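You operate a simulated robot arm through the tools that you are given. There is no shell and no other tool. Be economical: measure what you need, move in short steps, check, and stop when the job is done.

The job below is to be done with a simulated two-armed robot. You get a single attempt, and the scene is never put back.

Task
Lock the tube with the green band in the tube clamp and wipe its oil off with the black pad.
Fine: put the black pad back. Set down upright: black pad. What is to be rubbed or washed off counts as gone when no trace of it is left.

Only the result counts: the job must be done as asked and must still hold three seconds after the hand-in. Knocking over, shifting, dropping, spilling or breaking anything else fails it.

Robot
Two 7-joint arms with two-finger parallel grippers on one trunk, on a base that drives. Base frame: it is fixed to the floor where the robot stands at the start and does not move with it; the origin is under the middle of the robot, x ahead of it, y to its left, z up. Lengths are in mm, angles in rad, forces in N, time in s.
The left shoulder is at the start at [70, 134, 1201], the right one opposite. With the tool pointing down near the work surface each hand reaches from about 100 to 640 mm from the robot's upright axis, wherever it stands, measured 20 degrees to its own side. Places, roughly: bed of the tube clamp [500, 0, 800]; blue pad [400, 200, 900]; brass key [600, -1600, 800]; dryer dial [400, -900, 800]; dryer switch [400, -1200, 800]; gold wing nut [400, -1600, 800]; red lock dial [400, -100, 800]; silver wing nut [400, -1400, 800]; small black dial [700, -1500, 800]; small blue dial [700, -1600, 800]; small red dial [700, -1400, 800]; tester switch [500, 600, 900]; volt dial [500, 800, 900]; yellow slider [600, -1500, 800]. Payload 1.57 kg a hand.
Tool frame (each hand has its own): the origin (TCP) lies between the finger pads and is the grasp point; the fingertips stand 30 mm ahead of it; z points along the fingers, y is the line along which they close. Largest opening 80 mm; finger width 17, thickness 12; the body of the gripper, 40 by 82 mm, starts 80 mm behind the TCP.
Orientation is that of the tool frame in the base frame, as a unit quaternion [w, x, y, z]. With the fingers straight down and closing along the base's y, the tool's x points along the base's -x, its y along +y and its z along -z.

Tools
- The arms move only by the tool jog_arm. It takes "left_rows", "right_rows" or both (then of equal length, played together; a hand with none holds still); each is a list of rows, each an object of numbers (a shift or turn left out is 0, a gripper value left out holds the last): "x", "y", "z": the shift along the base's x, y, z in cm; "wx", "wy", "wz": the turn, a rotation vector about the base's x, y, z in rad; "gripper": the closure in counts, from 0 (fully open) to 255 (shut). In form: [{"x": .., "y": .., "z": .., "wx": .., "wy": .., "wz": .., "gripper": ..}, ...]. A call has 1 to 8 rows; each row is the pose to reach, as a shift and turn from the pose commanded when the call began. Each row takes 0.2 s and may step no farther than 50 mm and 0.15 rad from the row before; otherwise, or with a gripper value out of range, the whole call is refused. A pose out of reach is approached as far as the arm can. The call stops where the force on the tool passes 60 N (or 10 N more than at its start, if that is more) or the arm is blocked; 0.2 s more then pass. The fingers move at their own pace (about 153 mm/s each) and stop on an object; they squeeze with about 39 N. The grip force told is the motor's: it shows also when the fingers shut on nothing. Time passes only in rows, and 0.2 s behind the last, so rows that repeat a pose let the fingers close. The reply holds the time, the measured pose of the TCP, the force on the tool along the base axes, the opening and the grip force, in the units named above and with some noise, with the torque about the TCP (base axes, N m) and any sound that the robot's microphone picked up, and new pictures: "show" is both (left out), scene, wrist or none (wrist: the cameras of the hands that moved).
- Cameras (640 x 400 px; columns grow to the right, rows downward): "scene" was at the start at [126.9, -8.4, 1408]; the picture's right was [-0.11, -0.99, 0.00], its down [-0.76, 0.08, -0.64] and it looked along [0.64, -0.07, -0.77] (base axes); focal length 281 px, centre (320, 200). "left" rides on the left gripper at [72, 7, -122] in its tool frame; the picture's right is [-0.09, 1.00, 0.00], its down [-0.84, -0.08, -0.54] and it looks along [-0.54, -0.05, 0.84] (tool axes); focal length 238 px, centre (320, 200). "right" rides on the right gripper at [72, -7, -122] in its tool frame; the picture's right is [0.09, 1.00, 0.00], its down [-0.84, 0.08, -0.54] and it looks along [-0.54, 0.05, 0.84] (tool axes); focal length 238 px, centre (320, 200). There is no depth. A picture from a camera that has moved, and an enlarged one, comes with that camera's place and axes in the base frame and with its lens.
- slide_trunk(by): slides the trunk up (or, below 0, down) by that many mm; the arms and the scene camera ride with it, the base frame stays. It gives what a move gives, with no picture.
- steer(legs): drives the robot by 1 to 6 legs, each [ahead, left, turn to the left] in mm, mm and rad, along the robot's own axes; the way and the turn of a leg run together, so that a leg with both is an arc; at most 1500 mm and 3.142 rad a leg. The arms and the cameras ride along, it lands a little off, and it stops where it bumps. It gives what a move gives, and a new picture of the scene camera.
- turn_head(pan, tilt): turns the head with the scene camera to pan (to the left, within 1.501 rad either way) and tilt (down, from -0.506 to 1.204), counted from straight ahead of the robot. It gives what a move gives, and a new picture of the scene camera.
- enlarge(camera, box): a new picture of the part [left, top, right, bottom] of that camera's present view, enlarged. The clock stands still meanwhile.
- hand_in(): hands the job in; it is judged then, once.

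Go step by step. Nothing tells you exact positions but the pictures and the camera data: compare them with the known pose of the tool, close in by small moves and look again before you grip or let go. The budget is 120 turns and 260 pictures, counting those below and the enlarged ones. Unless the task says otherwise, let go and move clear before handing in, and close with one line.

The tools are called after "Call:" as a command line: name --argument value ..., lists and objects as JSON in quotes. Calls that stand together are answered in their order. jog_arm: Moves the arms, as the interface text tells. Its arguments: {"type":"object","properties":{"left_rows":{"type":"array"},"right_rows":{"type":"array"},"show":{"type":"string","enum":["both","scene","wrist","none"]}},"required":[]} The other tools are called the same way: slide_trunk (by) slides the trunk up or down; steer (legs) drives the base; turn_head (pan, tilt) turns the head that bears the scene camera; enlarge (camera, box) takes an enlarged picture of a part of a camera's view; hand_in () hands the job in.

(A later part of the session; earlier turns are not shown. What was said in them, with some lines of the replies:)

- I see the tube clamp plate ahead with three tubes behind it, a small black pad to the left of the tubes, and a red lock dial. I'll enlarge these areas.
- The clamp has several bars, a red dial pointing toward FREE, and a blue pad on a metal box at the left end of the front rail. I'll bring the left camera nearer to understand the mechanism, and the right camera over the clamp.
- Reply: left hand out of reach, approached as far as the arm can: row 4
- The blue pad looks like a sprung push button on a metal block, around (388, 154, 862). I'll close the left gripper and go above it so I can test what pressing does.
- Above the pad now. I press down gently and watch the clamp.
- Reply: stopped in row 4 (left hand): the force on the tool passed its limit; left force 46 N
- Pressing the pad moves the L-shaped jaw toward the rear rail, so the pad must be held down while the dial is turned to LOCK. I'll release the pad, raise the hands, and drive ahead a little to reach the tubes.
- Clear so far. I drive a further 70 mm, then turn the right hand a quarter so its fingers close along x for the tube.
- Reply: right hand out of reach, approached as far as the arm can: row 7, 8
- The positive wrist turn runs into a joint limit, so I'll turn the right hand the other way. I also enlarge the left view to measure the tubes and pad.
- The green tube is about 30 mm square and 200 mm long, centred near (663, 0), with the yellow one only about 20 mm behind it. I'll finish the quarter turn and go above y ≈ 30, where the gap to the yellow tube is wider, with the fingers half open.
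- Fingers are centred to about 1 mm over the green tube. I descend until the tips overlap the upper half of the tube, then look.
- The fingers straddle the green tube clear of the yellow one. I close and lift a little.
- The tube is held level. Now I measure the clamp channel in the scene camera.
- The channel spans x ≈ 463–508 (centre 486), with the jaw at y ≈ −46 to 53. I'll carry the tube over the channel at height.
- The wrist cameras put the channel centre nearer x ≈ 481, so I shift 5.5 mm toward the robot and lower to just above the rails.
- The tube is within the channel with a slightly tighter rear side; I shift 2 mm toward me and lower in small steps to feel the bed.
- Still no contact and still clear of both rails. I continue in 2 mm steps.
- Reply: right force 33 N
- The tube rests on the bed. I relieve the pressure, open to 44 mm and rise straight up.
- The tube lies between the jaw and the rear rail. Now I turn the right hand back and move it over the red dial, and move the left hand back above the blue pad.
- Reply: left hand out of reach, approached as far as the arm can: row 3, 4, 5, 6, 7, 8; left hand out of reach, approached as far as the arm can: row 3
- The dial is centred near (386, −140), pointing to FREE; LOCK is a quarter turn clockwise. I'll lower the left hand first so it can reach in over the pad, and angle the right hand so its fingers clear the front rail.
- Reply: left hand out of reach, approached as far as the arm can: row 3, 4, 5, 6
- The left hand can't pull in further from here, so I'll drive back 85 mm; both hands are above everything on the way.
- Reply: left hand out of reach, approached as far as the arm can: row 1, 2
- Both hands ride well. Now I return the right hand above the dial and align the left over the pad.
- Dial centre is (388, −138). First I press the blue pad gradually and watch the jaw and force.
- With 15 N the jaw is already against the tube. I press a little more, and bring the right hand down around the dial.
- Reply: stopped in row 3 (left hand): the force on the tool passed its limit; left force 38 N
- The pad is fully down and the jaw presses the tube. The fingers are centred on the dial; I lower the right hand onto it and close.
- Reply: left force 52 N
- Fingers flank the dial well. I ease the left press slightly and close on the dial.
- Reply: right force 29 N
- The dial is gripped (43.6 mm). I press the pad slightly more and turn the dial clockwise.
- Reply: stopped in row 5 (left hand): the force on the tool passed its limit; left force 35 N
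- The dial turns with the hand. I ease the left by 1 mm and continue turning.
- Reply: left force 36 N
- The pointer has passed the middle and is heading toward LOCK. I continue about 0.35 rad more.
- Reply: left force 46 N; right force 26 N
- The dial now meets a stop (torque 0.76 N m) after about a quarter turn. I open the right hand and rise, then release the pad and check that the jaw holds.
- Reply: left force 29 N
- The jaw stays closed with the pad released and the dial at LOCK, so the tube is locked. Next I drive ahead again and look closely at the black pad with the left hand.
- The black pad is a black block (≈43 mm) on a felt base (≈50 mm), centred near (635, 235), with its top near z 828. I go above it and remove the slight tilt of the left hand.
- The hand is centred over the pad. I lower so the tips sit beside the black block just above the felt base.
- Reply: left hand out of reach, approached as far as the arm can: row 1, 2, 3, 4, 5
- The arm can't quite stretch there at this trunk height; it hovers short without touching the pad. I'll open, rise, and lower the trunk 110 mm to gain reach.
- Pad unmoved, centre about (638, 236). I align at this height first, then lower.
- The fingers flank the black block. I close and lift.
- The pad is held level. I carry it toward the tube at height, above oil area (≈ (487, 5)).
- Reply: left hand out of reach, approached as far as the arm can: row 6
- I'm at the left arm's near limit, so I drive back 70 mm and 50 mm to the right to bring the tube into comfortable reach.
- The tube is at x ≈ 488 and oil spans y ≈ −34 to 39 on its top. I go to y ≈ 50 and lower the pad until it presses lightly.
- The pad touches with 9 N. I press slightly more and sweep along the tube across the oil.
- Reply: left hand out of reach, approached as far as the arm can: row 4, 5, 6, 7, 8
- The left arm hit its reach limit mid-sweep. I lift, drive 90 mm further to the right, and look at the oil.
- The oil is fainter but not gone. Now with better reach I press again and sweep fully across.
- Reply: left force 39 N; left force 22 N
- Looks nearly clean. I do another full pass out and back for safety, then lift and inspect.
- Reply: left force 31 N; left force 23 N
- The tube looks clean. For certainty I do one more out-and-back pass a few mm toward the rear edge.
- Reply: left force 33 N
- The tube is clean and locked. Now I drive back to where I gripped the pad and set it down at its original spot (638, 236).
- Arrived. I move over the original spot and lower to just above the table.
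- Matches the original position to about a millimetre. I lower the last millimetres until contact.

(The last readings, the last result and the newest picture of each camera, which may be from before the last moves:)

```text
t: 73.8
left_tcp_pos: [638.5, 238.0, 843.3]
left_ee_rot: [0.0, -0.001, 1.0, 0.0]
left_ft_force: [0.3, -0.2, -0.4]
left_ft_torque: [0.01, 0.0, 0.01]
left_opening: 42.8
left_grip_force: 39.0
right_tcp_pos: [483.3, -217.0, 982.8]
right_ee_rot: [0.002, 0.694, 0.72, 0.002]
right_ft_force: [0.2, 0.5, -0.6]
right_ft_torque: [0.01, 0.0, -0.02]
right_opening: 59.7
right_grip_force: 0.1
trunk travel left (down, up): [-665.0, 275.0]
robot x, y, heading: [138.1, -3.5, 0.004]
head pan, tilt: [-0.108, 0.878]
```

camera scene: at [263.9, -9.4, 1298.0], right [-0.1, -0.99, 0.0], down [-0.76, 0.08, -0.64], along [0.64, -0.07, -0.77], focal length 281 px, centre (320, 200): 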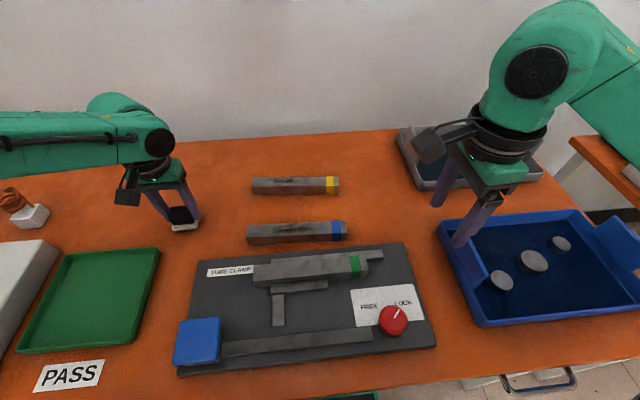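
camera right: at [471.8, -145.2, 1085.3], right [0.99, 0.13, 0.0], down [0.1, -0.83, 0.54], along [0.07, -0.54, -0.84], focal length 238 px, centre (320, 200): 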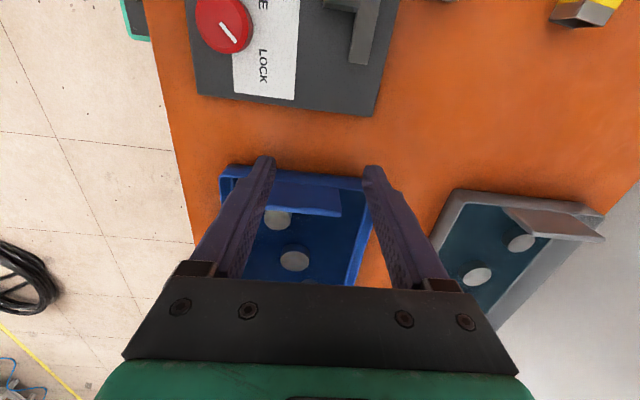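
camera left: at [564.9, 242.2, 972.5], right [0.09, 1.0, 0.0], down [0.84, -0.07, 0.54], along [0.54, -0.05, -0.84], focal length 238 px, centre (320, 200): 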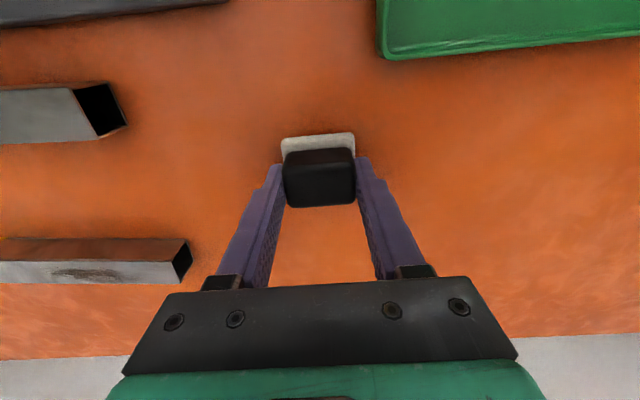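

No clear contact force yet; I go down another 1–2 mm gently.

Call:
jog_arm --left_rows '[{"z": -0.1}, {"z": -0.15}, {"z": -0.2}, {"z": -0.2}]' --show "none"

Call:
enlarge --camera "scene" --box '[140, 170, 260, 245]'

```text
t: 74.8
left_tcp_pos: [638.7, 237.8, 842.1]
left_ee_rot: [0.0, 0.0, 1.0, -0.001]
left_ft_force: [-0.6, -0.2, 1.9]
left_ft_torque: [0.06, -0.02, 0.01]
left_opening: 42.9
left_grip_force: 38.9
right_tcp_pos: [482.9, -218.1, 983.6]
right_ee_rot: [0.002, 0.695, 0.719, 0.002]
right_ft_force: [-0.6, 1.1, -0.1]
right_ft_torque: [0.03, -0.02, -0.05]
right_opening: 60.0
right_grip_force: 0.1
trunk travel left (down, up): [-665.0, 275.0]
robot x, y, heading: [138.9, -0.0, 0.003]
head pan, tilt: [-0.108, 0.878]
```

```text
5.33 times, centred on (200, 208) of scene
camera zoom: at [263.5, -9.7, 1298.1], right [-0.1, -0.99, 0.0], down [-0.76, 0.08, -0.64], along [0.64, -0.07, -0.77], focal length 1497 px, centre (960, 160)
```

zoom: 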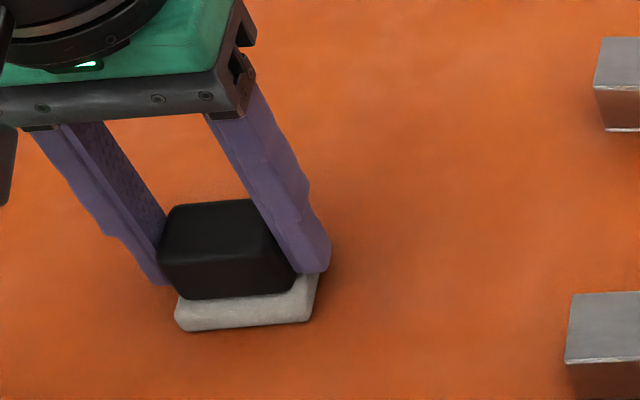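

Light contact with the table (≈2–3 N). I release and rise straight up.

Call:
jog_arm --left_rows '[{"gripper": 130}, {"gripper": 0}, {"gripper": 0}, {"gripper": 0}, {"z": 3}, {"z": 7}, {"z": 11}, {"z": 15}]' --show "both"

Call:
enlarge --camera "scene" --box '[140, 170, 440, 360]'

```text
t: 76.6
left_tcp_pos: [640.7, 236.3, 992.3]
left_ee_rot: [0.0, -0.001, 1.0, -0.001]
left_ft_force: [0.3, 0.1, 0.0]
left_ft_torque: [0.02, 0.0, 0.01]
left_opening: 79.6
left_grip_force: 0.0
right_tcp_pos: [482.0, -218.5, 983.4]
right_ee_rot: [0.001, 0.694, 0.72, 0.003]
right_ft_force: [1.1, -0.7, 1.1]
right_ft_torque: [0.03, 0.01, 0.0]
right_opening: 59.9
right_grip_force: 0.0
trunk travel left (down, up): [-665.0, 275.0]
robot x, y, heading: [136.4, -2.1, 0.004]
head pan, tilt: [-0.108, 0.878]
camera scene: at [263.4, -10.2, 1298.0], right [-0.1, -0.99, 0.0], down [-0.76, 0.08, -0.64], along [0.64, -0.07, -0.77], focal length 281 px, centre (320, 200)
camera left: at [569.3, 242.2, 1114.9], right [0.09, 1.0, 0.0], down [0.84, -0.08, 0.54], along [0.54, -0.05, -0.84], focal length 238 px, centre (320, 200)
```

scene: 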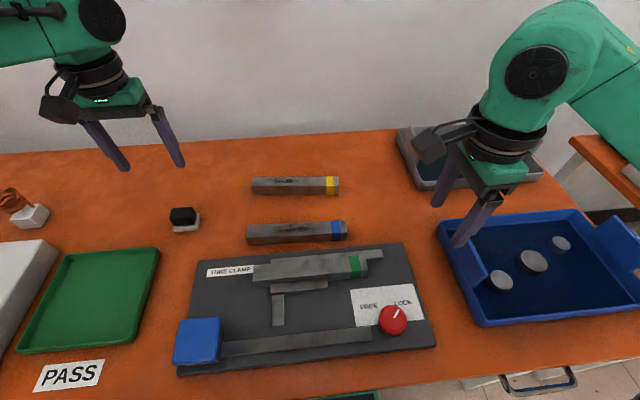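
left: 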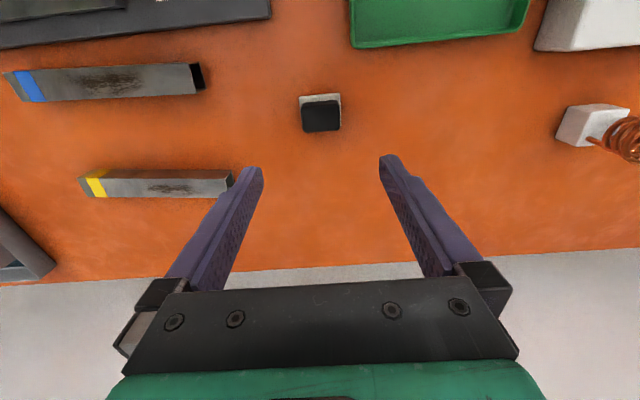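

```text
2.11 times, centred on (290, 265) of scene
camera zoom: at [263.4, -10.2, 1298.0], right [-0.1, -0.99, 0.0], down [-0.76, 0.08, -0.64], along [0.64, -0.07, -0.77], focal length 591 px, centre (383, 63)
```

zoom: 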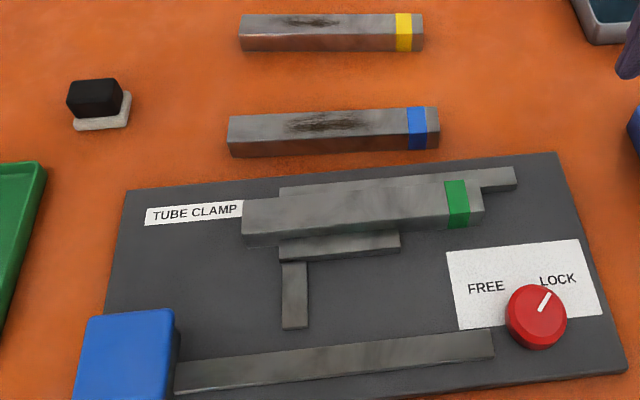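

The black pad stands upright at its place, the green-banded tube is clean and locked, and both hands are clear. I hand in.

Call:
hand_in

```text
The job is handed in.
```

The green-banded tube is locked in the clamp with its oil wiped off. The black pad is back upright within about 2 mm of its original spot, and I have handed the job in.
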